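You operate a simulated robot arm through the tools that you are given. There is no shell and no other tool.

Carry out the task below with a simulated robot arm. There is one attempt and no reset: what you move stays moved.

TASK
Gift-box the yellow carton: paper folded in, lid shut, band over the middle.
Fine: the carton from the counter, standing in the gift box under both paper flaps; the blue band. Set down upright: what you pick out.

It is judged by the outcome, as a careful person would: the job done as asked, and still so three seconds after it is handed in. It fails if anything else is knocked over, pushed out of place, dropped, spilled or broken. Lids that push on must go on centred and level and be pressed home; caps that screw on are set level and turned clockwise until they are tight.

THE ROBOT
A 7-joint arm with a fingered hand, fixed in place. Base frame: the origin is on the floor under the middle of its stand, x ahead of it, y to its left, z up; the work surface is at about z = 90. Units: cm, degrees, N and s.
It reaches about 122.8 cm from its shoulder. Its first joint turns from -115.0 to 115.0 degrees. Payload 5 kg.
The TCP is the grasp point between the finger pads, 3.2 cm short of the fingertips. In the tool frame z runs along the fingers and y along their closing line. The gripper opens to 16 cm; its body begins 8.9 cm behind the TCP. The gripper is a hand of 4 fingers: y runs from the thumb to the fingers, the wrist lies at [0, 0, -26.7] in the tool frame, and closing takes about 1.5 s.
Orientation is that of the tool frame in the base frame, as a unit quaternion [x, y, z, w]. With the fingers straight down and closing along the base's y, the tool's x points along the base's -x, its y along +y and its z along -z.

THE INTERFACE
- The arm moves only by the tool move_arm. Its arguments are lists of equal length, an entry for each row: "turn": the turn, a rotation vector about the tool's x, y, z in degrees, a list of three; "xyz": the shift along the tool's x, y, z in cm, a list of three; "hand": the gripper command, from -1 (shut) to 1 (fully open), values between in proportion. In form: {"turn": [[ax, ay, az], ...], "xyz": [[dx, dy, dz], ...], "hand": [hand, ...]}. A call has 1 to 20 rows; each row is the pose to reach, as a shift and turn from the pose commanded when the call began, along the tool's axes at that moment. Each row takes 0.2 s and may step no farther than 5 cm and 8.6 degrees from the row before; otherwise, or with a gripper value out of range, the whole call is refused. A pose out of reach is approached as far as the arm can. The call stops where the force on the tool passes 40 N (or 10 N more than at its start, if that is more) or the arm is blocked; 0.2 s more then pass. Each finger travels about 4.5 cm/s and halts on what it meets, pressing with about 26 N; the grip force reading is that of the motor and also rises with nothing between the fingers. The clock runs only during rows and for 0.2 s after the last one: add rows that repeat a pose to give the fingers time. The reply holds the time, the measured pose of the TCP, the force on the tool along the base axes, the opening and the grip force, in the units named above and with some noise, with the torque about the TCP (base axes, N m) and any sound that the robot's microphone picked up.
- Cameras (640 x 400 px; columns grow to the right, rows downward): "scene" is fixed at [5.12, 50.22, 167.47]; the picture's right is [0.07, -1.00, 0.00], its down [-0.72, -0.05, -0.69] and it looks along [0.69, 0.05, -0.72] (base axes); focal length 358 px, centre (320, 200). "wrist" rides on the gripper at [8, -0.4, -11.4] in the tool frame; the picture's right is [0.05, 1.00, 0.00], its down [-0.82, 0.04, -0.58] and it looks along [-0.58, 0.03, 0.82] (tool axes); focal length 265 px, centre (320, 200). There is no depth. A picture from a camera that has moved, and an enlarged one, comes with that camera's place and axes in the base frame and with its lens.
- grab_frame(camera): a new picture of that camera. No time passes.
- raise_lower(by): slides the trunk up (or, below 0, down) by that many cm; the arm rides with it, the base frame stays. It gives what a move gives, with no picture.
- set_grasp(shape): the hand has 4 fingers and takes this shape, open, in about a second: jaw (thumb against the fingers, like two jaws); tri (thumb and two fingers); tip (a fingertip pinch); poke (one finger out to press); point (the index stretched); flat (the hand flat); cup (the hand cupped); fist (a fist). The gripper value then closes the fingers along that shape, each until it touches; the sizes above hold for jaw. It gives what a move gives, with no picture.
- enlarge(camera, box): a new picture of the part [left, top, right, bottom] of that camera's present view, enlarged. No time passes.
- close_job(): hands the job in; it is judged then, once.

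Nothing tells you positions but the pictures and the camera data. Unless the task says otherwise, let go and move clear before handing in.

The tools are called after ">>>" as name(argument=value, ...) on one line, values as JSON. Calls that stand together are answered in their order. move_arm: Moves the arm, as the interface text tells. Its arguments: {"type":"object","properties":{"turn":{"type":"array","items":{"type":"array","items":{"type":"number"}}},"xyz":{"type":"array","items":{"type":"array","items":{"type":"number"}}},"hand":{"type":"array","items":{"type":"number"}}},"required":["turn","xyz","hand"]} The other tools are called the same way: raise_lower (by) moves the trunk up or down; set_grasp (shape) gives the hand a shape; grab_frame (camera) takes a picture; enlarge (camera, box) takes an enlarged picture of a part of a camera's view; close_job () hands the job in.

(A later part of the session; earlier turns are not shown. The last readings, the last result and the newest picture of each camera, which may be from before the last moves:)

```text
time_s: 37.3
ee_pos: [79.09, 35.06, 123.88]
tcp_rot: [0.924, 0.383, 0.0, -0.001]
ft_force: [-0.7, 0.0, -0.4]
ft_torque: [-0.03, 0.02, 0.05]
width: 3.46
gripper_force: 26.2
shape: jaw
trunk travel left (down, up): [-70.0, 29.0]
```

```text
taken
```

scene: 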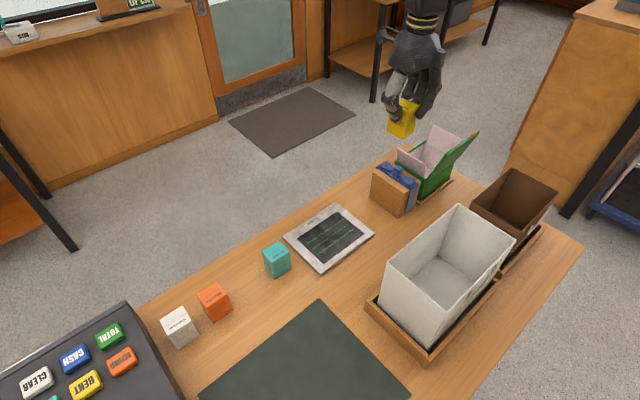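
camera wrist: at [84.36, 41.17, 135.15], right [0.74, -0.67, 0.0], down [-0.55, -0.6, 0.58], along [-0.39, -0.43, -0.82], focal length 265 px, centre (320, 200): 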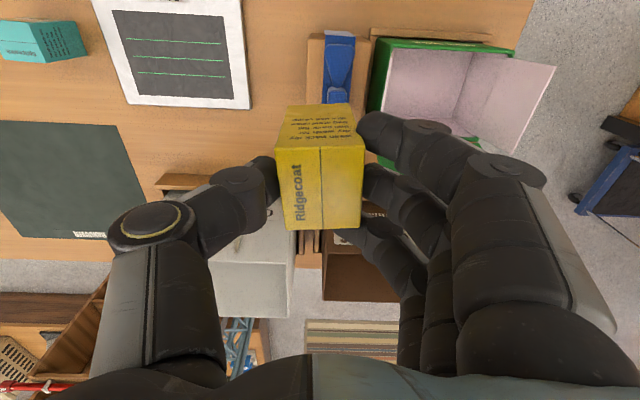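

Now above the band block. I'll enlarge the wrist view to refine the gift-box position before going over it.

>>> enlarge(camera="wrist", box=[290, 10, 570, 185])

```text
2.29 times, centred on (430, 98) of wrist
camera zoom: at [84.36, 41.17, 135.15], right [0.74, -0.67, 0.0], down [-0.55, -0.6, 0.58], along [-0.39, -0.43, -0.82], focal length 607 px, centre (69, 434)
```

zoom: 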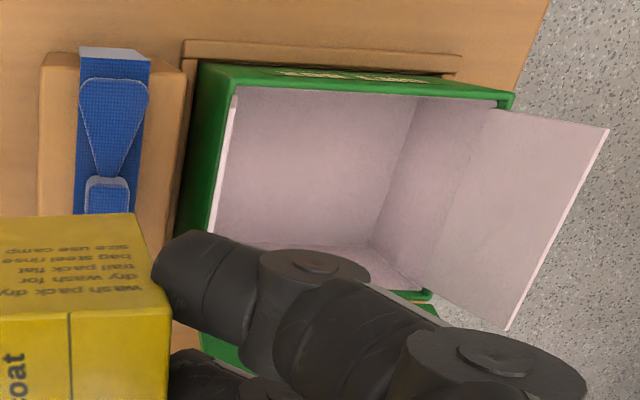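

>>> enlarge(camera="wrist", box=[300, 20, 420, 95])

>>> enlarge(camera="wrist", box=[400, 20, 560, 120])

>>> enlarge(camera="scene", box=[380, 130, 480, 215])

```text
5.33 times, centred on (360, 58) of wrist
camera zoom: at [84.36, 41.17, 135.15], right [0.74, -0.67, 0.0], down [-0.55, -0.6, 0.58], along [-0.39, -0.43, -0.82], focal length 1416 px, centre (107, 960)
```

zoom: 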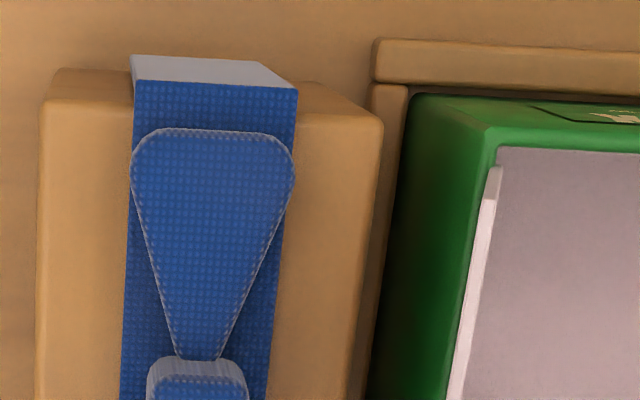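

```text
4.00 times, centred on (480, 70) of wrist
camera zoom: at [84.36, 41.17, 135.15], right [0.74, -0.67, 0.0], down [-0.55, -0.6, 0.58], along [-0.39, -0.43, -0.82], focal length 1062 px, centre (-320, 720)
```

zoom: 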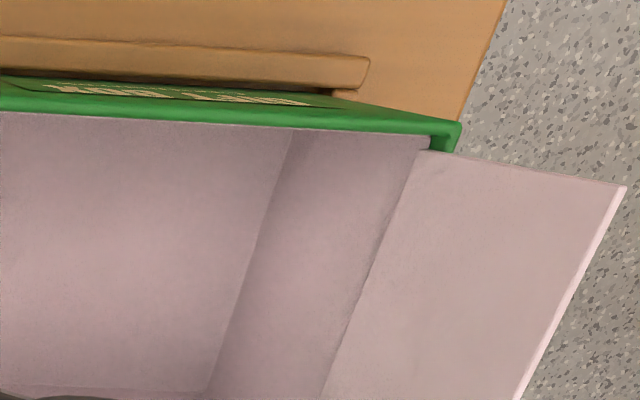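

```text
4.71 times, centred on (430, 172) of scene
camera zoom: at [5.12, 50.22, 167.47], right [0.07, -1.0, 0.0], down [-0.72, -0.05, -0.69], along [0.69, 0.05, -0.72], focal length 1683 px, centre (-198, 329)
```

zoom: 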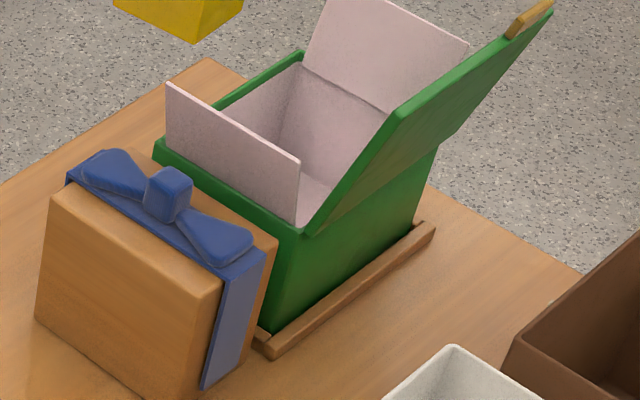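

The rim corners agree between views: gift box centre about (89.9, 24.1), 14.8 × 11.1 cm outside, rim z≈99, floor about z≈90.6, held in a low wooden nest. I'll move over the centre and check alignment before lowering.

>>> move_arm(turn=[[0, 0, 0], [0, 0, 0], [0, 0, 0], [0, 0, 0], [0, 0, 0]], xyz=[[0.1, 4, 0], [0.2, 8, 0], [0.3, 12, 0], [0.37, 15.14, 0], [0.37, 15.14, 0]], hand=[-0.8, -0.8, -0.8, -0.8, -0.8])

>>> grab_frame(camera="wrist")

>>> enlarge(camera="scene", box=[350, 20, 510, 210])

```text
time_s: 38.5
ee_pos: [89.98, 24.72, 123.72]
tcp_rot: [0.925, 0.381, 0.0, -0.001]
ft_force: [-0.7, 0.2, -2.1]
ft_torque: [0.0, -0.01, 0.04]
width: 3.46
gripper_force: 26.2
shape: jaw
trunk travel left (down, up): [-70.0, 29.0]
```

```text
taken
camera wrist: at [95.37, 30.68, 135.02], right [0.74, -0.67, 0.0], down [-0.55, -0.6, 0.58], along [-0.39, -0.43, -0.82], focal length 265 px, centre (320, 200)
```

wrist: 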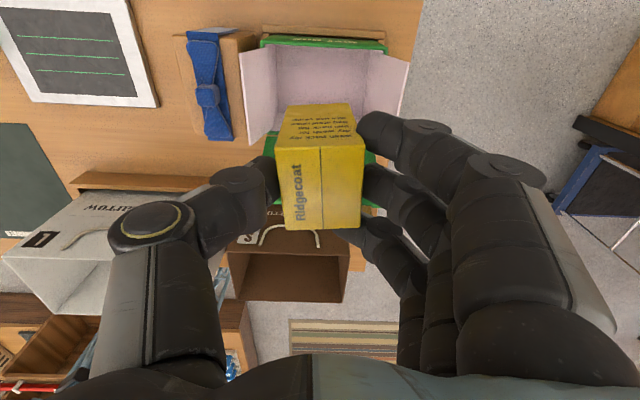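

```text
2.11 times, centred on (430, 115) of scene
camera zoom: at [5.12, 50.22, 167.47], right [0.07, -1.0, 0.0], down [-0.72, -0.05, -0.69], along [0.69, 0.05, -0.72], focal length 753 px, centre (88, 379)
```

zoom: 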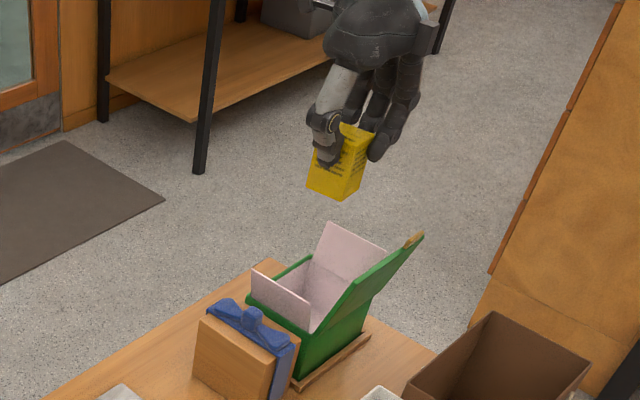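

The hand reaches fully over the box. I'll lower until the carton's bottom is just above the rim and check again.

>>> move_arm(turn=[[0, 0, 0], [0, 0, 0], [0, 0, 0], [0, 0, 0], [0, 0, 0], [0, 0, 0]], xyz=[[0, 0, 4], [0, 0, 8], [0, 0, 12], [0, 0, 14], [0, 0, 15], [0, 0, 15]], hand=[-0.8, -0.8, -0.8, -0.8, -0.8, -0.8])

>>> grab_frame(camera="wrist")

>>> enlarge(camera="scene", box=[360, 70, 500, 210])

```text
time_s: 39.9
ee_pos: [90.15, 24.57, 108.71]
tcp_rot: [0.924, 0.381, 0.0, 0.0]
ft_force: [0.0, 0.3, -2.0]
ft_torque: [-0.02, 0.01, 0.0]
width: 3.44
gripper_force: 26.1
shape: jaw
trunk travel left (down, up): [-70.0, 29.0]
```

```text
taken
camera wrist: at [95.32, 30.6, 120.13], right [0.74, -0.67, 0.0], down [-0.55, -0.6, 0.58], along [-0.39, -0.43, -0.82], focal length 265 px, centre (320, 200)
```

wrist: 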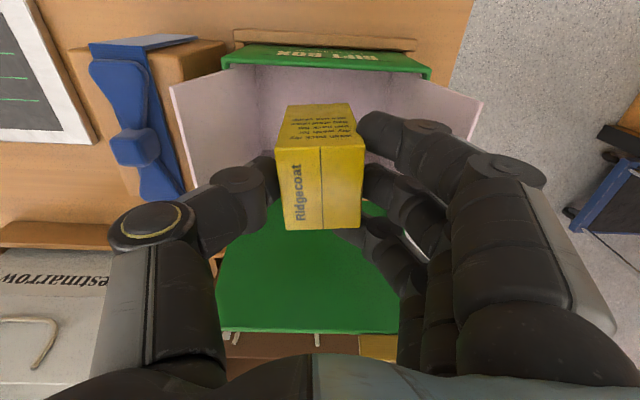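

```text
2.86 times, centred on (430, 140) of scene
camera zoom: at [5.12, 50.22, 167.47], right [0.07, -1.0, 0.0], down [-0.72, -0.05, -0.69], along [0.69, 0.05, -0.72], focal length 1022 px, centre (6, 371)
```

zoom: 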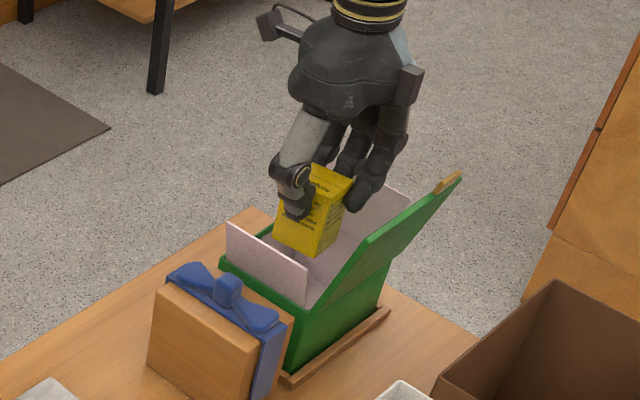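

The carton is centred between the two flaps with good clearance. Lowering further in.

>>> move_arm(turn=[[0, 0, 0], [0, 0, 0], [0, 0, 0], [0, 0, 0], [0, 0, 0]], xyz=[[0, 0, 2], [0, 0, 4], [0, 0, 6], [0, 0, 7.7], [0, 0, 7.7]], hand=[-0.8, -0.8, -0.8, -0.8, -0.8])

>>> grab_frame(camera="wrist")

>>> enlarge(camera="scene", box=[360, 90, 500, 210])

```text
time_s: 41.1
ee_pos: [89.9, 24.55, 101.15]
tcp_rot: [0.924, 0.381, 0.0, 0.0]
ft_force: [-0.5, 0.7, -1.5]
ft_torque: [0.0, 0.01, 0.03]
width: 3.48
gripper_force: 25.7
shape: jaw
trunk travel left (down, up): [-70.0, 29.0]
```

```text
taken
camera wrist: at [95.33, 30.52, 112.41], right [0.74, -0.67, 0.0], down [-0.55, -0.6, 0.58], along [-0.39, -0.43, -0.82], focal length 265 px, centre (320, 200)
```

wrist: 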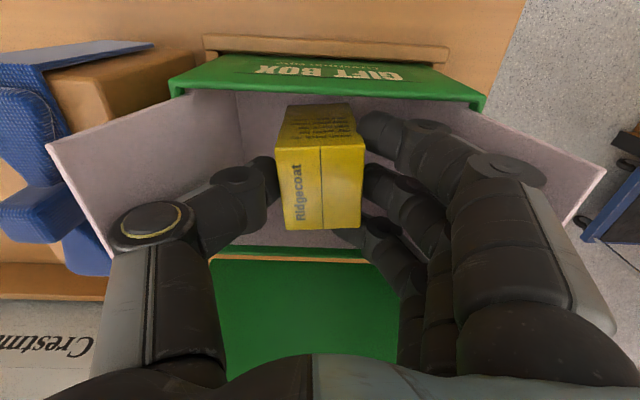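

```text
3.33 times, centred on (430, 150) of scene
camera zoom: at [5.12, 50.22, 167.47], right [0.07, -1.0, 0.0], down [-0.72, -0.05, -0.69], along [0.69, 0.05, -0.72], focal length 1192 px, centre (-47, 367)
```

zoom: 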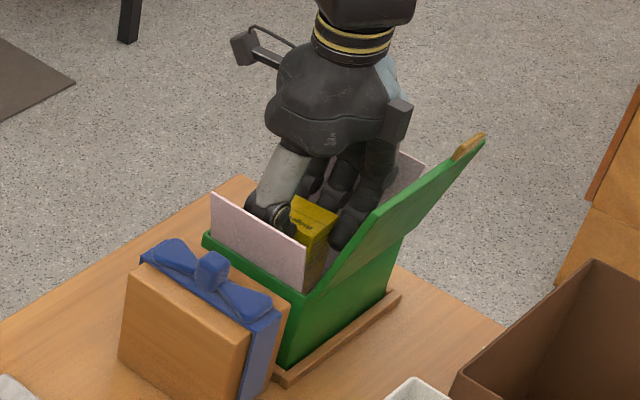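

Everything is clear of flaps and lid, with about 2.5 cm left to the box floor. I'll continue in small steps, watching the force.

>>> move_arm(turn=[[0, 0, 0], [0, 0, 0], [0, 0, 0], [0, 0, 0]], xyz=[[0, 0, 0.8], [0, 0, 1.5], [0, 0, 2], [0, 0, 2]], hand=[-0.8, -0.8, -0.8, -0.8])

>>> move_arm(turn=[[0, 0, 0], [0, 0, 0]], xyz=[[0, 0, 0.25], [0, 0, 0.25]], hand=[-0.8, -0.8])

```text
time_s: 42.1
ee_pos: [90.02, 24.62, 99.11]
tcp_rot: [0.924, 0.382, 0.0, -0.001]
ft_force: [1.4, -1.9, -0.4]
ft_torque: [0.12, 0.1, 0.04]
width: 3.44
gripper_force: 25.6
shape: jaw
trunk travel left (down, up): [-70.0, 29.0]
```

```text
time_s: 42.7
ee_pos: [90.02, 24.6, 98.74]
tcp_rot: [0.925, 0.381, 0.0, 0.0]
ft_force: [0.7, -2.0, -0.4]
ft_torque: [0.1, 0.07, -0.01]
width: 3.44
gripper_force: 25.9
shape: jaw
trunk travel left (down, up): [-70.0, 29.0]
```

>>> move_arm(turn=[[0, 0, 0], [0, 0, 0]], xyz=[[0, 0, 0.2], [0, 0, 0.2]], hand=[-0.8, -0.8])

>>> grab_frame(camera="wrist")

>>> enlarge(camera="scene", box=[360, 90, 500, 210])

```text
time_s: 43.3
ee_pos: [90.11, 24.44, 98.72]
tcp_rot: [0.924, 0.381, 0.0, -0.001]
ft_force: [1.8, -1.8, 0.0]
ft_torque: [0.1, 0.11, -0.04]
width: 3.47
gripper_force: 26.4
shape: jaw
trunk travel left (down, up): [-70.0, 29.0]
```

```text
taken
camera wrist: at [95.35, 30.51, 109.99], right [0.74, -0.67, 0.0], down [-0.55, -0.6, 0.58], along [-0.39, -0.43, -0.82], focal length 265 px, centre (320, 200)
```

wrist: 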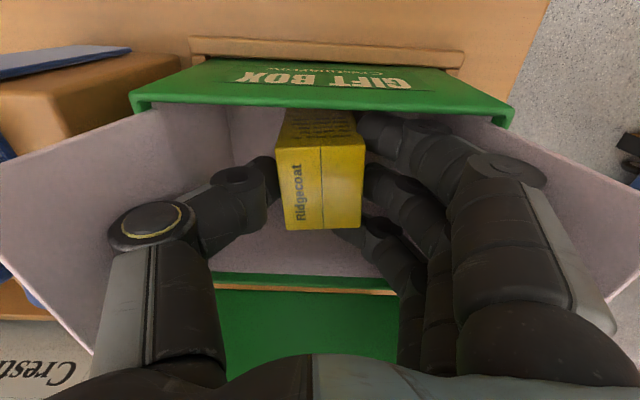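

```text
3.33 times, centred on (430, 150) of scene
camera zoom: at [5.12, 50.22, 167.47], right [0.07, -1.0, 0.0], down [-0.72, -0.05, -0.69], along [0.69, 0.05, -0.72], focal length 1192 px, centre (-47, 367)
```

zoom: 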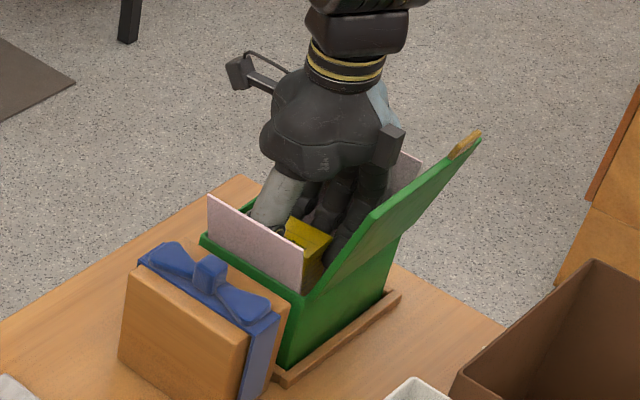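

>>> move_arm(turn=[[0, 0, 0], [0, 0, 0], [0, 0, 0]], xyz=[[0, 0, 0.2], [0, 0, 0.3], [0, 0, 0.3]], hand=[-0.8, -0.8, -0.8])

```text
time_s: 44.1
ee_pos: [90.19, 24.6, 98.37]
tcp_rot: [0.924, 0.381, 0.0, 0.0]
ft_force: [3.1, -2.7, 4.5]
ft_torque: [0.3, 0.27, -0.15]
width: 3.43
gripper_force: 26.0
shape: jaw
trunk travel left (down, up): [-70.0, 29.0]
```

The floor contact shows about 4.5 N, so the carton is standing in the box. I'll open just enough to release it, then check.

>>> move_arm(turn=[[0, 0, 0], [0, 0, 0], [0, 0, 0], [0, 0, 0], [0, 0, 0]], xyz=[[0, 0, -0.15], [0, 0, -0.15], [0, 0, -0.15], [0, 0, -0.15], [0, 0, -0.15]], hand=[-0.5, -0.4, -0.35, -0.35, -0.35])

>>> grab_frame(camera="wrist")

>>> enlarge(camera="scene", box=[360, 90, 500, 210])

```text
time_s: 45.3
ee_pos: [89.97, 24.41, 98.57]
tcp_rot: [0.925, 0.381, 0.0, 0.0]
ft_force: [-0.6, -1.3, -1.5]
ft_torque: [0.1, 0.03, 0.04]
width: 4.07
gripper_force: 0.0
shape: jaw
trunk travel left (down, up): [-70.0, 29.0]
```

```text
taken
camera wrist: at [95.29, 30.5, 109.82], right [0.74, -0.67, 0.0], down [-0.55, -0.6, 0.58], along [-0.39, -0.43, -0.82], focal length 265 px, centre (320, 200)
```

wrist: 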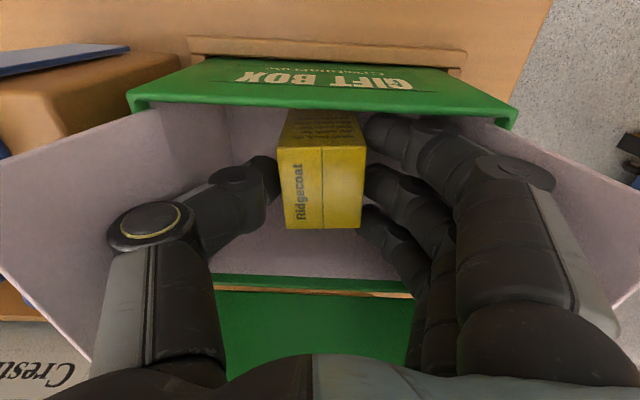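

```text
3.33 times, centred on (430, 150) of scene
camera zoom: at [5.12, 50.22, 167.47], right [0.07, -1.0, 0.0], down [-0.72, -0.05, -0.69], along [0.69, 0.05, -0.72], focal length 1192 px, centre (-47, 367)
```

zoom: 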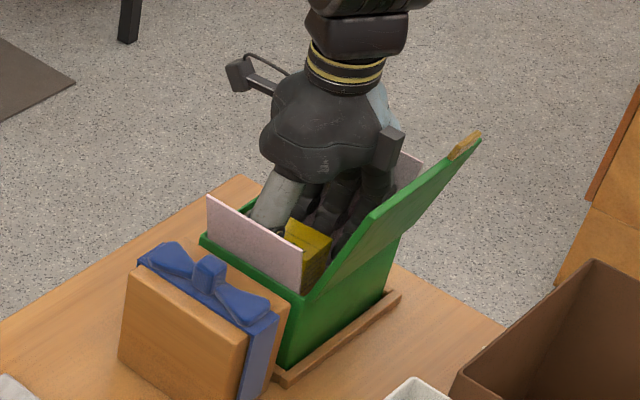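

Fingers have come off the carton; the thumb side hasn't moved much. I'll open slightly more and see.

>>> move_arm(turn=[[0, 0, 0], [0, 0, 0], [0, 0, 0]], xyz=[[0, 0, 0], [0, 0, 0], [0, 0, 0]], hand=[-0.25, -0.2, -0.2])

>>> enlarge(camera="wrist", box=[90, 80, 530, 300])

```text
time_s: 46.1
ee_pos: [90.08, 24.49, 98.62]
tcp_rot: [0.925, 0.381, 0.0, 0.0]
ft_force: [-1.3, -0.1, -2.2]
ft_torque: [0.24, 0.18, 0.09]
width: 4.23
gripper_force: 0.0
shape: jaw
trunk travel left (down, up): [-70.0, 29.0]
```

```text
1.45 times, centred on (310, 190) of wrist
camera zoom: at [95.27, 30.56, 109.84], right [0.74, -0.67, 0.0], down [-0.55, -0.6, 0.58], along [-0.39, -0.43, -0.82], focal length 386 px, centre (334, 214)
```

zoom: 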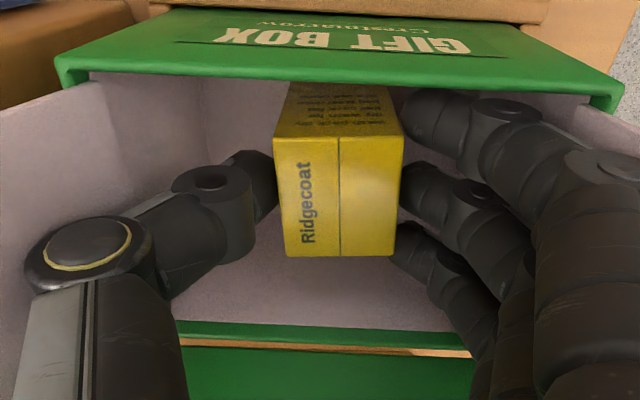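

The finger knuckles are leaning on the flaps, but the carton is free (grip force 0). I'll ease the opening command and rise slowly, checking the carton stays put.

>>> move_arm(turn=[[0, 0, 0], [0, 0, 0], [0, 0, 0], [0, 0, 0]], xyz=[[0, 0, 0], [0, 0, -0.5], [0, 0, -1.2], [0, 0, -1.2]], hand=[-0.4, -0.4, -0.4, -0.4])

>>> grab_frame(camera="wrist")

```text
time_s: 47.1
ee_pos: [90.13, 24.47, 99.8]
tcp_rot: [0.925, 0.381, 0.0, 0.001]
ft_force: [2.5, -2.2, 1.1]
ft_torque: [0.14, 0.12, -0.02]
width: 4.68
gripper_force: 0.0
shape: jaw
trunk travel left (down, up): [-70.0, 29.0]
```

```text
taken
camera wrist: at [95.39, 30.48, 111.09], right [0.74, -0.67, 0.0], down [-0.55, -0.6, 0.58], along [-0.39, -0.43, -0.82], focal length 265 px, centre (320, 200)
```

wrist: 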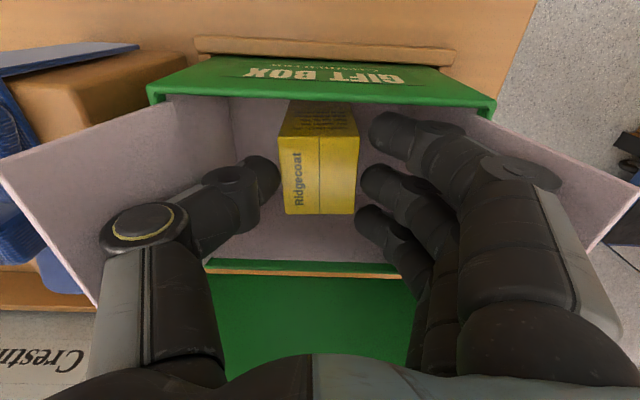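

The carton stayed in place and the hand is free. Rising well clear now.

>>> move_arm(turn=[[0, 0, 0], [0, 0, 0], [0, 0, 0], [0, 0, 0], [0, 0, 0], [0, 0, 0], [0, 0, 0], [0, 0, 0], [0, 0, 0]], xyz=[[0, 0, -1], [0, 0, -2.5], [0, 0, -5], [0, 0, -9], [0, 0, -13], [0, 0, -17], [0, 0, -21], [0, 0, -24], [0, 0, -24]], hand=[-0.4, -0.4, -0.4, -0.4, -0.4, -0.4, -0.4, -0.4, -0.4])

>>> grab_frame(camera="wrist")

>>> enlarge(camera="scene", box=[360, 100, 500, 210])

```text
time_s: 49.1
ee_pos: [89.98, 24.6, 123.78]
tcp_rot: [0.925, 0.381, 0.0, 0.0]
ft_force: [0.0, 0.1, 0.3]
ft_torque: [0.0, 0.0, 0.02]
width: 4.77
gripper_force: 0.0
shape: jaw
trunk travel left (down, up): [-70.0, 29.0]
```

```text
taken
camera wrist: at [95.39, 30.51, 135.1], right [0.74, -0.67, 0.0], down [-0.55, -0.6, 0.58], along [-0.39, -0.43, -0.82], focal length 265 px, centre (320, 200)
```

wrist: 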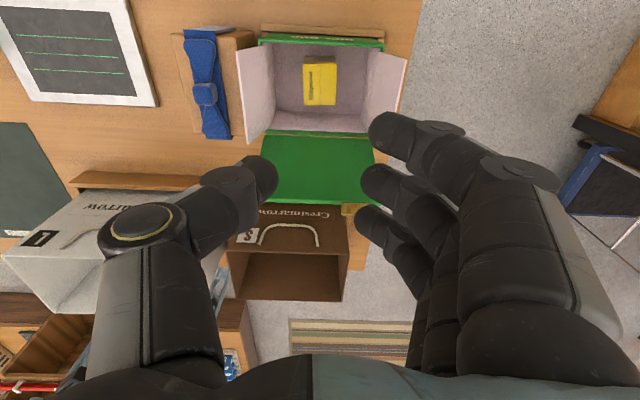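

```text
3.64 times, centred on (430, 155) of scene
camera zoom: at [5.12, 50.22, 167.47], right [0.07, -1.0, 0.0], down [-0.72, -0.05, -0.69], along [0.69, 0.05, -0.72], focal length 1301 px, centre (-80, 364)
```

zoom: 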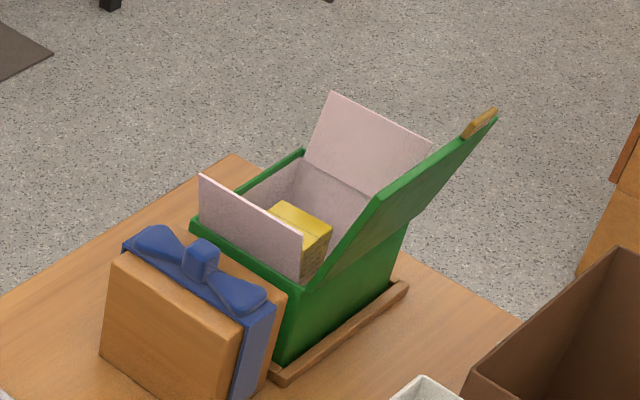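

>>> enlarge(camera="wrist", box=[170, 20, 420, 220])

```text
2.00 times, centred on (295, 120) of wrist
camera zoom: at [95.39, 30.51, 135.1], right [0.74, -0.67, 0.0], down [-0.55, -0.6, 0.58], along [-0.39, -0.43, -0.82], focal length 531 px, centre (370, 360)
```

zoom: 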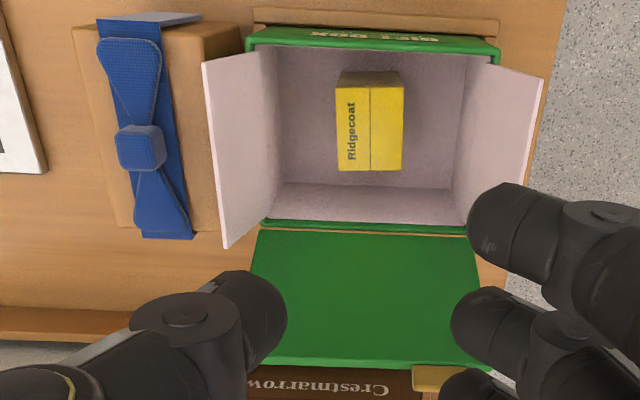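

The carton stands upright and free in the box. Next come the paper flaps: I'll look at what the "poke" shape gives me for pushing them in.

>>> set_grasp(shape="poke")

>>> grab_frame(camera="wrist")

>>> enlarge(camera="scene", box=[350, 0, 510, 190])

```text
time_s: 50.0
ee_pos: [89.9, 24.63, 123.78]
tcp_rot: [0.925, 0.381, 0.0, 0.0]
ft_force: [-1.0, 0.3, -0.7]
ft_torque: [-0.04, 0.0, -0.01]
width: 0.0
gripper_force: 0.1
shape: poke
trunk travel left (down, up): [-70.0, 29.0]
```

```text
taken
camera wrist: at [95.36, 30.51, 135.11], right [0.74, -0.67, 0.0], down [-0.55, -0.6, 0.58], along [-0.39, -0.43, -0.82], focal length 265 px, centre (320, 200)
```

wrist: 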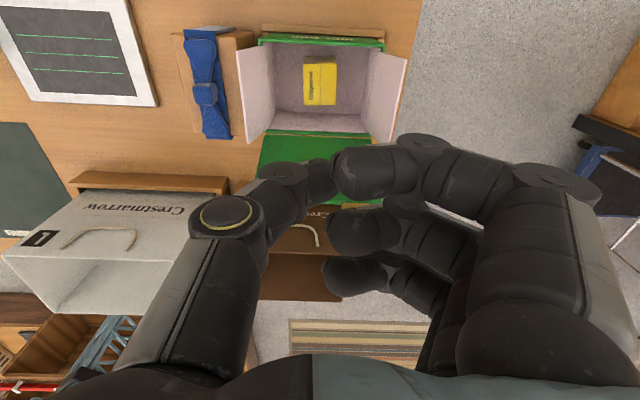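

```text
2.11 times, centred on (430, 95) of scene
camera zoom: at [5.12, 50.22, 167.47], right [0.07, -1.0, 0.0], down [-0.72, -0.05, -0.69], along [0.69, 0.05, -0.72], focal length 753 px, centre (88, 421)
```

zoom: 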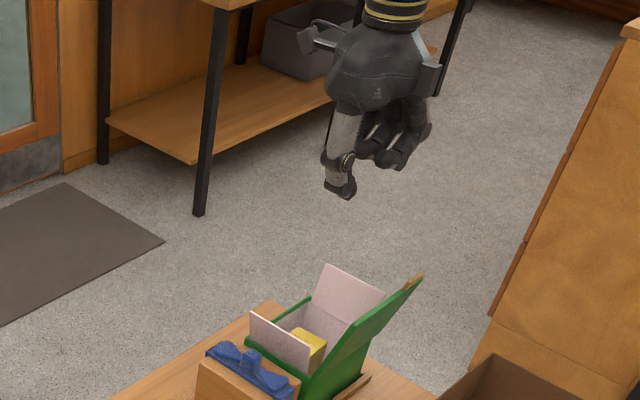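

The poke shape pinches the fingertips together at the TCP. I'll compare with the "flat" shape, which may be a better paddle for paper.

>>> set_grasp(shape="flat")

>>> grab_frame(camera="wrist")

>>> enlarge(camera="scene", box=[350, 0, 510, 190])

>>> set_grasp(shape="point")

>>> grab_frame(camera="wrist")

>>> enlarge(camera="scene", box=[350, 0, 510, 190])

```text
time_s: 50.9
ee_pos: [89.98, 24.55, 123.81]
tcp_rot: [0.925, 0.381, 0.0, 0.0]
ft_force: [0.2, 0.4, -0.1]
ft_torque: [0.03, -0.02, 0.02]
width: 15.21
gripper_force: 0.0
shape: flat
trunk travel left (down, up): [-70.0, 29.0]
```

```text
taken
camera wrist: at [95.36, 30.5, 135.1], right [0.74, -0.67, 0.0], down [-0.55, -0.6, 0.58], along [-0.39, -0.43, -0.82], focal length 265 px, centre (320, 200)
```

wrist: 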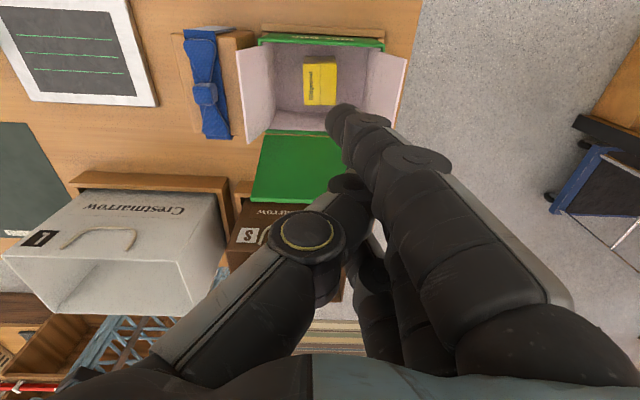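

```text
2.11 times, centred on (430, 95) of scene
camera zoom: at [5.12, 50.22, 167.47], right [0.07, -1.0, 0.0], down [-0.72, -0.05, -0.69], along [0.69, 0.05, -0.72], focal length 753 px, centre (88, 421)
```

zoom: 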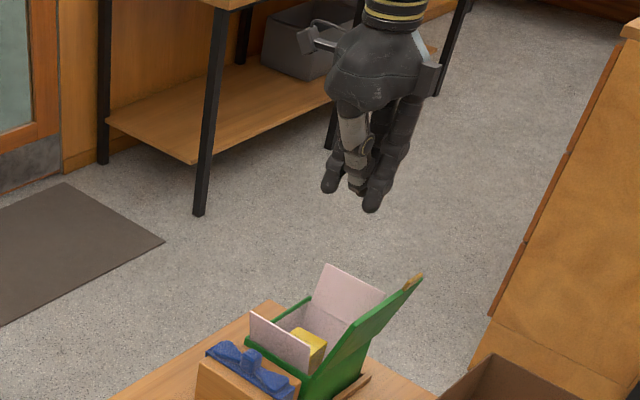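

```text
time_s: 51.8
ee_pos: [89.99, 24.56, 123.82]
tcp_rot: [0.924, 0.381, 0.0, 0.0]
ft_force: [0.1, -0.1, -0.1]
ft_torque: [0.0, -0.01, 0.02]
width: 0.0
gripper_force: 0.1
shape: point
trunk travel left (down, up): [-70.0, 29.0]
```

```text
taken
camera wrist: at [95.36, 30.51, 135.1], right [0.74, -0.67, 0.0], down [-0.55, -0.6, 0.58], along [-0.39, -0.43, -0.82], focal length 265 px, centre (320, 200)
```

wrist: 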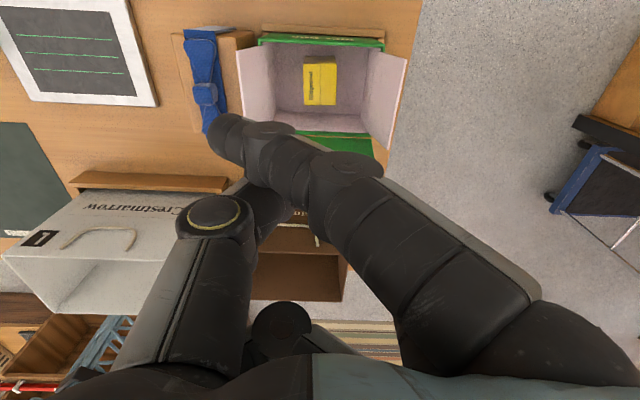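

```text
2.11 times, centred on (430, 95) of scene
camera zoom: at [5.12, 50.22, 167.47], right [0.07, -1.0, 0.0], down [-0.72, -0.05, -0.69], along [0.69, 0.05, -0.72], focal length 753 px, centre (88, 421)
```

zoom: 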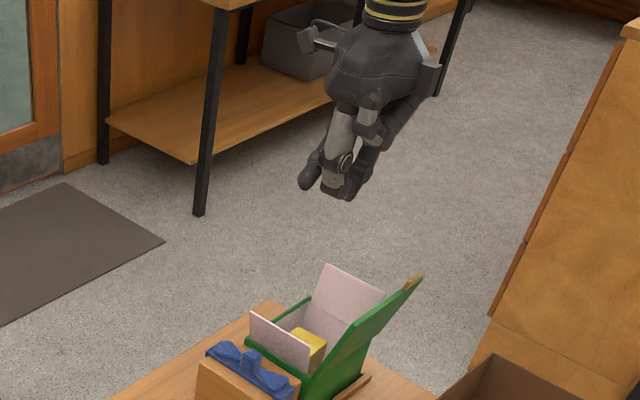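

The flat shape makes a narrow three-finger paddle, which suits folding the paper. I'll switch back to it and measure where its fingertips are.

>>> set_grasp(shape="flat")

>>> enlarge(camera="scene", box=[400, 30, 480, 110])

>>> enlarge(camera="wrist", box=[240, 80, 480, 320])

```text
time_s: 52.7
ee_pos: [89.97, 24.44, 123.76]
tcp_rot: [0.925, 0.381, 0.001, 0.0]
ft_force: [0.3, 0.4, -0.2]
ft_torque: [-0.02, 0.02, 0.01]
width: 15.23
gripper_force: 0.1
shape: flat
trunk travel left (down, up): [-70.0, 29.0]
```

```text
5.00 times, centred on (440, 70) of scene
camera zoom: at [5.12, 50.22, 167.47], right [0.07, -1.0, 0.0], down [-0.72, -0.05, -0.69], along [0.69, 0.05, -0.72], focal length 1788 px, centre (-280, 850)
```

zoom: 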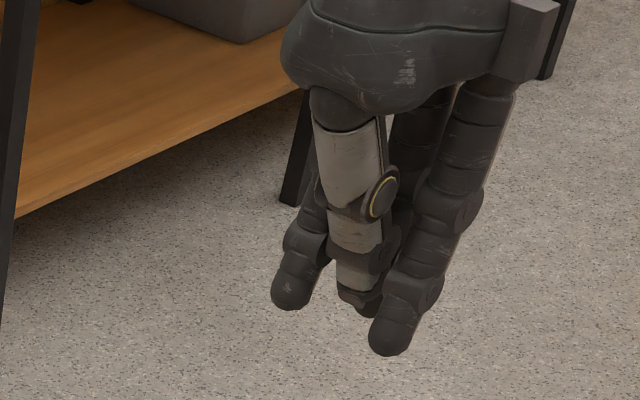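

```text
1.67 times, centred on (360, 200) of wrist
camera zoom: at [95.37, 30.51, 135.1], right [0.74, -0.67, 0.0], down [-0.55, -0.6, 0.58], along [-0.39, -0.43, -0.82], focal length 442 px, centre (253, 200)
```

zoom: 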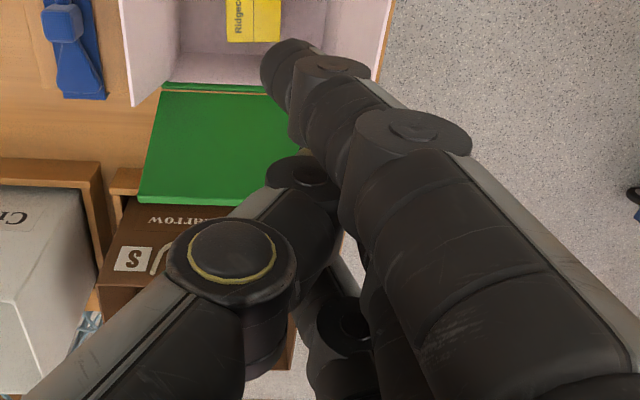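

The paddle tips are about 4 cm beyond the TCP. I'll move to just outside the near flap, above the gap between it and the band block, then come down behind the flap's top edge.

>>> move_arm(turn=[[0, 0, 0], [0, 0, 0], [0, 0, 0], [0, 0, 0], [0, 0, 0], [0, 0, 0], [0, 0, 0]], xyz=[[0, -4, 0], [0, -8, 0], [0, -10.4, 0], [0, -10.4, 4], [0, -10.4, 8], [0, -10.4, 12], [0, -10.4, 12]], hand=[1, 1, 1, 1, 1, 1, 1])

>>> grab_frame(camera="wrist")

>>> enlarge(camera="scene", box=[350, 90, 490, 215])

```text
time_s: 54.3
ee_pos: [82.69, 31.88, 111.83]
tcp_rot: [0.925, 0.38, -0.001, 0.0]
ft_force: [0.7, 0.3, -0.8]
ft_torque: [0.0, -0.03, 0.01]
width: 15.21
gripper_force: 0.1
shape: flat
trunk travel left (down, up): [-70.0, 29.0]
```

```text
taken
camera wrist: at [87.95, 37.86, 123.12], right [0.74, -0.67, 0.0], down [-0.55, -0.6, 0.58], along [-0.39, -0.43, -0.82], focal length 265 px, centre (320, 200)
```

wrist: 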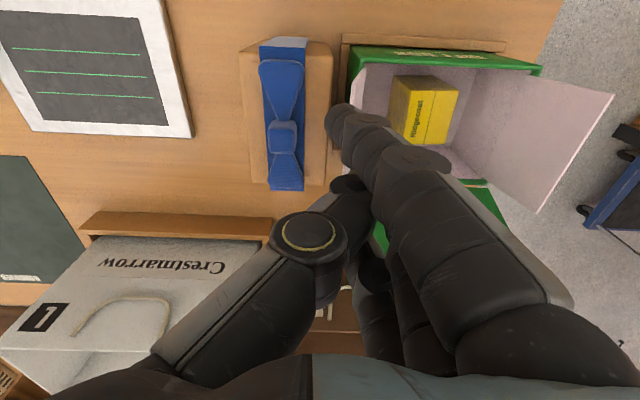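

```text
3.20 times, centred on (420, 152) of scene
camera zoom: at [5.12, 50.22, 167.47], right [0.07, -1.0, 0.0], down [-0.72, -0.05, -0.69], along [0.69, 0.05, -0.72], focal length 1145 px, centre (0, 352)
```

zoom: 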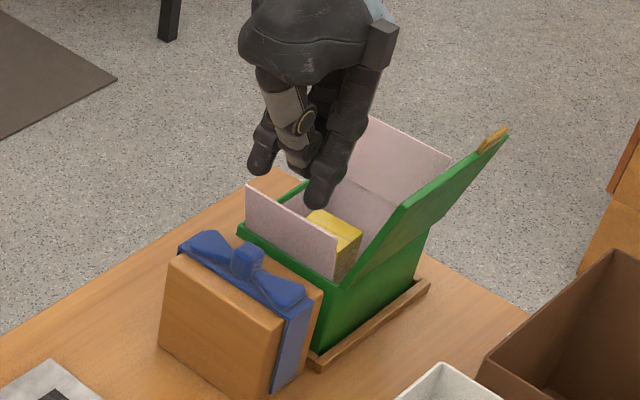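

The fingertips are outside the near flap, over the gap. I'll lower to tip height ~103 and push the flap inward along an arc.

>>> move_arm(turn=[[0, 0, 0], [0, 0, 0], [0, 0, 0]], xyz=[[0, 0, 2.5], [0, 0, 4.6], [0, 0, 4.6]], hand=[1, 1, 1])

>>> grab_frame(camera="wrist")

>>> enlarge(camera="scene", box=[350, 90, 490, 215])

```text
time_s: 55.1
ee_pos: [82.63, 31.94, 107.62]
tcp_rot: [0.925, 0.381, 0.004, 0.0]
ft_force: [-0.4, 2.8, 35.6]
ft_torque: [-0.72, -0.81, 0.06]
width: 15.23
gripper_force: 0.0
shape: flat
trunk travel left (down, up): [-70.0, 29.0]
```

```text
taken
camera wrist: at [87.88, 37.95, 119.04], right [0.74, -0.67, 0.0], down [-0.55, -0.61, 0.57], along [-0.38, -0.43, -0.82], focal length 265 px, centre (320, 200)
```

wrist: 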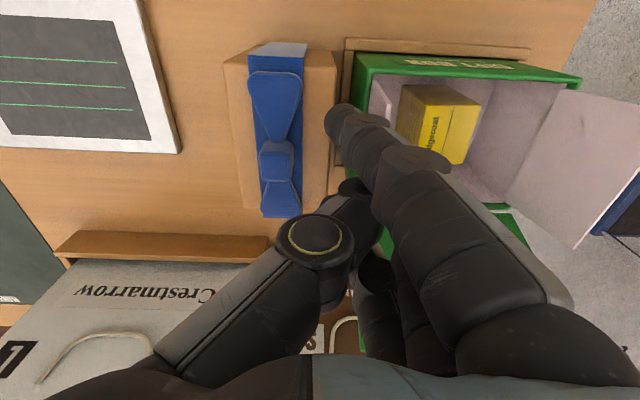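

```text
3.20 times, centred on (420, 152) of scene
camera zoom: at [5.12, 50.22, 167.47], right [0.07, -1.0, 0.0], down [-0.72, -0.05, -0.69], along [0.69, 0.05, -0.72], focal length 1145 px, centre (0, 352)
```

zoom: 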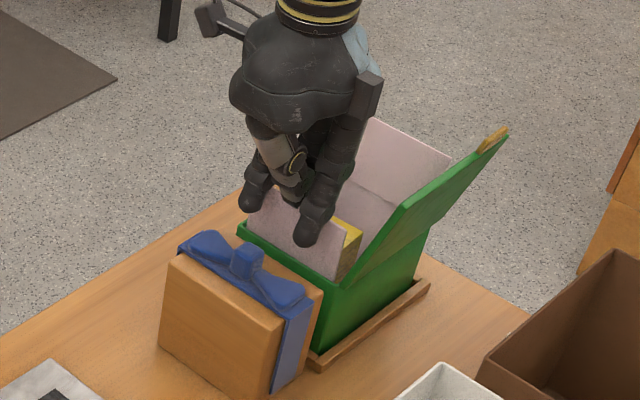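

The force jumped to 35 N, so a fingertip has come down on something, most likely the flap's top edge. I'll back straight up and look.

>>> move_arm(turn=[[0, 0, 0], [0, 0, 0], [0, 0, 0]], xyz=[[0, 0, -1.5], [0, 0, -3], [0, 0, -3]], hand=[1, 1, 1])

>>> enlarge(camera="wrist", box=[230, 30, 470, 210])

>>> enlarge(camera="scene", box=[380, 115, 480, 205])

```text
time_s: 55.9
ee_pos: [82.61, 31.94, 109.93]
tcp_rot: [0.925, 0.381, -0.001, 0.001]
ft_force: [0.8, 0.0, 0.3]
ft_torque: [0.01, -0.02, -0.06]
width: 15.23
gripper_force: 0.1
shape: flat
trunk travel left (down, up): [-70.0, 29.0]
```

```text
2.22 times, centred on (350, 120) of wrist
camera zoom: at [88.0, 37.95, 121.35], right [0.74, -0.67, 0.0], down [-0.55, -0.6, 0.58], along [-0.39, -0.43, -0.82], focal length 590 px, centre (253, 378)
```

zoom: 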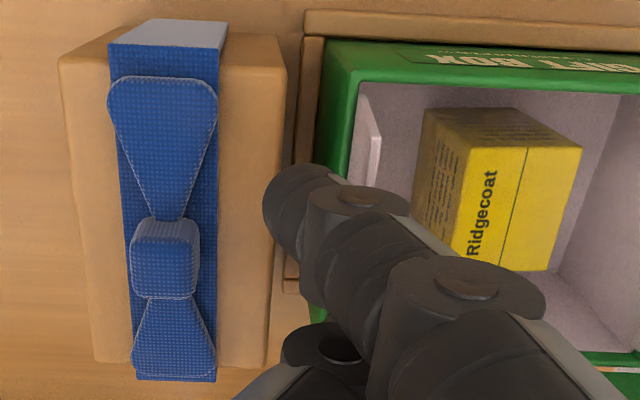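

```text
4.44 times, centred on (430, 160) of scene
camera zoom: at [5.12, 50.22, 167.47], right [0.07, -1.0, 0.0], down [-0.72, -0.05, -0.69], along [0.69, 0.05, -0.72], focal length 1590 px, centre (-169, 378)
```

zoom: 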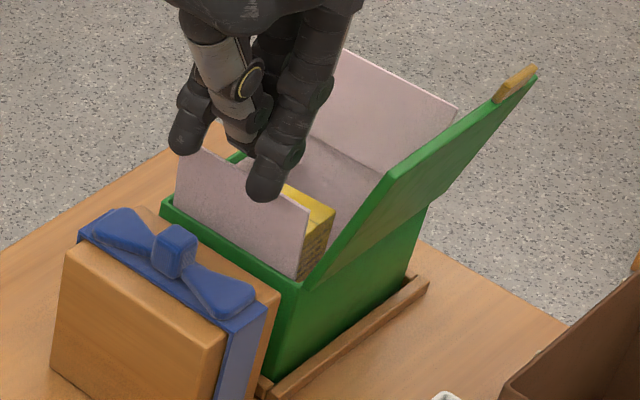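

Fingertips clipped the flap's top edge because they reach a bit further forward than I assumed. I'll shift about 1.3 cm further out before lowering.

>>> move_arm(turn=[[0, 0, 0], [0, 0, 0], [0, 0, 0], [0, 0, 0]], xyz=[[0, -0.7, 0], [0, -1.4, 0], [0, -1.4, 1.2], [0, -1.4, 1.2]], hand=[1, 1, 1, 1])

>>> move_arm(turn=[[0, 0, 0], [0, 0, 0]], xyz=[[0, 0, 1.1], [0, 0, 1.1]], hand=[1, 1])

>>> enlarge(camera="wrist", box=[230, 30, 470, 210])

>>> enlarge(camera="scene", box=[380, 115, 480, 205])

```text
time_s: 56.9
ee_pos: [81.65, 32.94, 108.95]
tcp_rot: [0.925, 0.381, 0.0, 0.0]
ft_force: [-0.4, -0.4, -0.2]
ft_torque: [0.01, -0.01, -0.01]
width: 15.23
gripper_force: 0.1
shape: flat
trunk travel left (down, up): [-70.0, 29.0]
```

```text
time_s: 57.5
ee_pos: [81.67, 32.92, 107.66]
tcp_rot: [0.924, 0.381, 0.0, 0.0]
ft_force: [0.6, -1.7, 0.1]
ft_torque: [-0.07, -0.08, -0.01]
width: 15.24
gripper_force: 0.1
shape: flat
trunk travel left (down, up): [-70.0, 29.0]
```

```text
2.22 times, centred on (350, 120) of wrist
camera zoom: at [87.03, 38.91, 119.09], right [0.74, -0.67, 0.0], down [-0.55, -0.6, 0.58], along [-0.39, -0.43, -0.82], focal length 590 px, centre (253, 378)
```

zoom: 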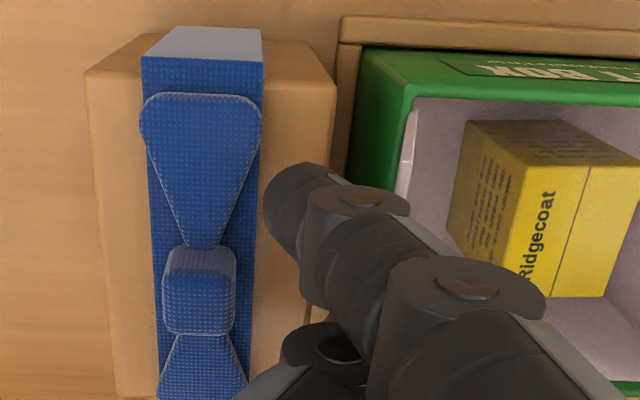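

```text
4.44 times, centred on (430, 160) of scene
camera zoom: at [5.12, 50.22, 167.47], right [0.07, -1.0, 0.0], down [-0.72, -0.05, -0.69], along [0.69, 0.05, -0.72], focal length 1590 px, centre (-169, 378)
```

zoom: 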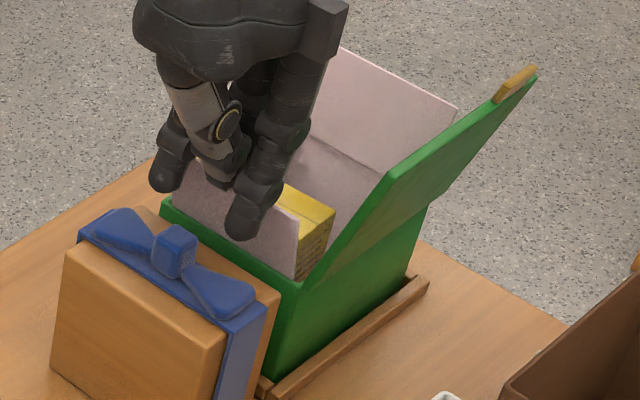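

The paddle is now outside the flap with no load. I'll sweep it inward along the flap's arc.

>>> move_arm(turn=[[0, 0, 0], [0, 0, 0], [0, 0, 0], [0, 0, 0], [0, 0, 0], [0, 0, 0], [0, 0, 0], [0, 0, 0], [0, 0, 0], [0, 0, 0]], xyz=[[0, 1.2, 0.4], [0, 2.3, 0.6], [0, 3.5, 0.6], [0, 4.4, 0.6], [0, 5.3, 0.65], [0, 6.2, 0.9], [0, 7, 1.2], [0, 7.7, 1.7], [0, 8.4, 2.3], [0, 8.4, 2.3]], hand=[1, 1, 1, 1, 1, 1, 1, 1, 1, 1])

>>> grab_frame(camera="wrist")

>>> enlarge(camera="scene", box=[380, 100, 490, 205])

```text
time_s: 59.7
ee_pos: [87.62, 26.89, 105.59]
tcp_rot: [0.924, 0.381, 0.0, 0.0]
ft_force: [0.5, -0.7, 0.0]
ft_torque: [0.0, 0.0, -0.03]
width: 15.24
gripper_force: 0.1
shape: flat
trunk travel left (down, up): [-70.0, 29.0]
```

```text
taken
camera wrist: at [92.91, 32.96, 116.81], right [0.74, -0.67, 0.0], down [-0.55, -0.6, 0.58], along [-0.39, -0.43, -0.82], focal length 265 px, centre (320, 200)
```

wrist: 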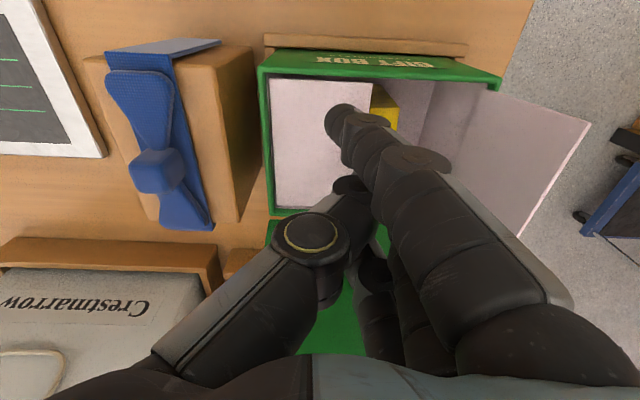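

```text
3.81 times, centred on (435, 152) of scene
camera zoom: at [5.12, 50.22, 167.47], right [0.07, -1.0, 0.0], down [-0.72, -0.05, -0.69], along [0.69, 0.05, -0.72], focal length 1363 px, centre (-118, 381)
```

zoom: 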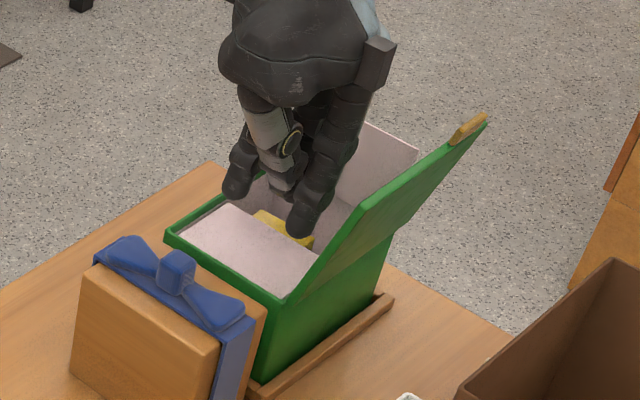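

The near flap folded down flat across the carton. I'll rise and go around to the outside of the far flap.

>>> move_arm(turn=[[0, 0, 0], [0, 0, 0], [0, 0, 0], [0, 0, 0], [0, 0, 0], [0, 0, 0], [0, 0, 0], [0, 0, 0]], xyz=[[0, 0, -4], [0, 0, -8], [0, 2, -12], [0, 6, -13], [0, 10, -13], [0, 14, -13], [0, 15.8, -13], [0, 15.8, -13]], hand=[1, 1, 1, 1, 1, 1, 1, 1])

>>> grab_frame(camera="wrist")

>>> enlarge(camera="scene", box=[370, 60, 510, 205])

```text
time_s: 61.5
ee_pos: [98.7, 15.75, 118.37]
tcp_rot: [0.924, 0.381, -0.001, 0.0]
ft_force: [-0.3, 0.1, 0.4]
ft_torque: [-0.01, 0.01, -0.01]
width: 15.23
gripper_force: 0.1
shape: flat
trunk travel left (down, up): [-70.0, 29.0]
```

```text
taken
camera wrist: at [104.02, 21.74, 129.84], right [0.74, -0.67, 0.0], down [-0.55, -0.6, 0.58], along [-0.39, -0.43, -0.82], focal length 265 px, centre (320, 200)
```

wrist: 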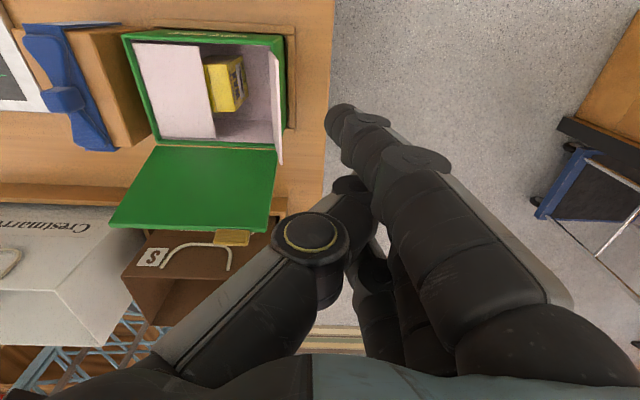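

```text
2.76 times, centred on (440, 132) of scene
camera zoom: at [5.12, 50.22, 167.47], right [0.07, -1.0, 0.0], down [-0.72, -0.05, -0.69], along [0.69, 0.05, -0.72], focal length 987 px, centre (-11, 386)
```

zoom: 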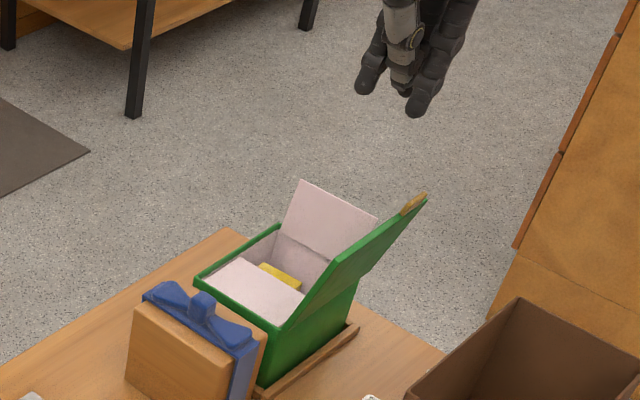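

The reach works out here and the near flap stays folded. I'll zoom in on the far flap before lowering.

>>> enlarge(camera="wrist", box=[110, 20, 370, 240])

```text
1.82 times, centred on (240, 130) of wrist
camera zoom: at [104.02, 21.74, 129.84], right [0.74, -0.67, 0.0], down [-0.55, -0.6, 0.58], along [-0.39, -0.43, -0.82], focal length 483 px, centre (466, 327)
```

zoom: 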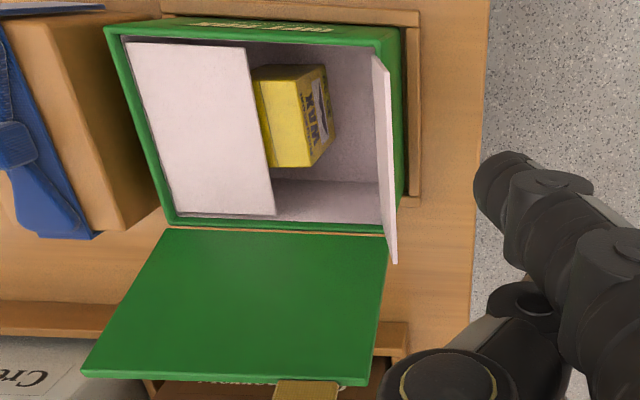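

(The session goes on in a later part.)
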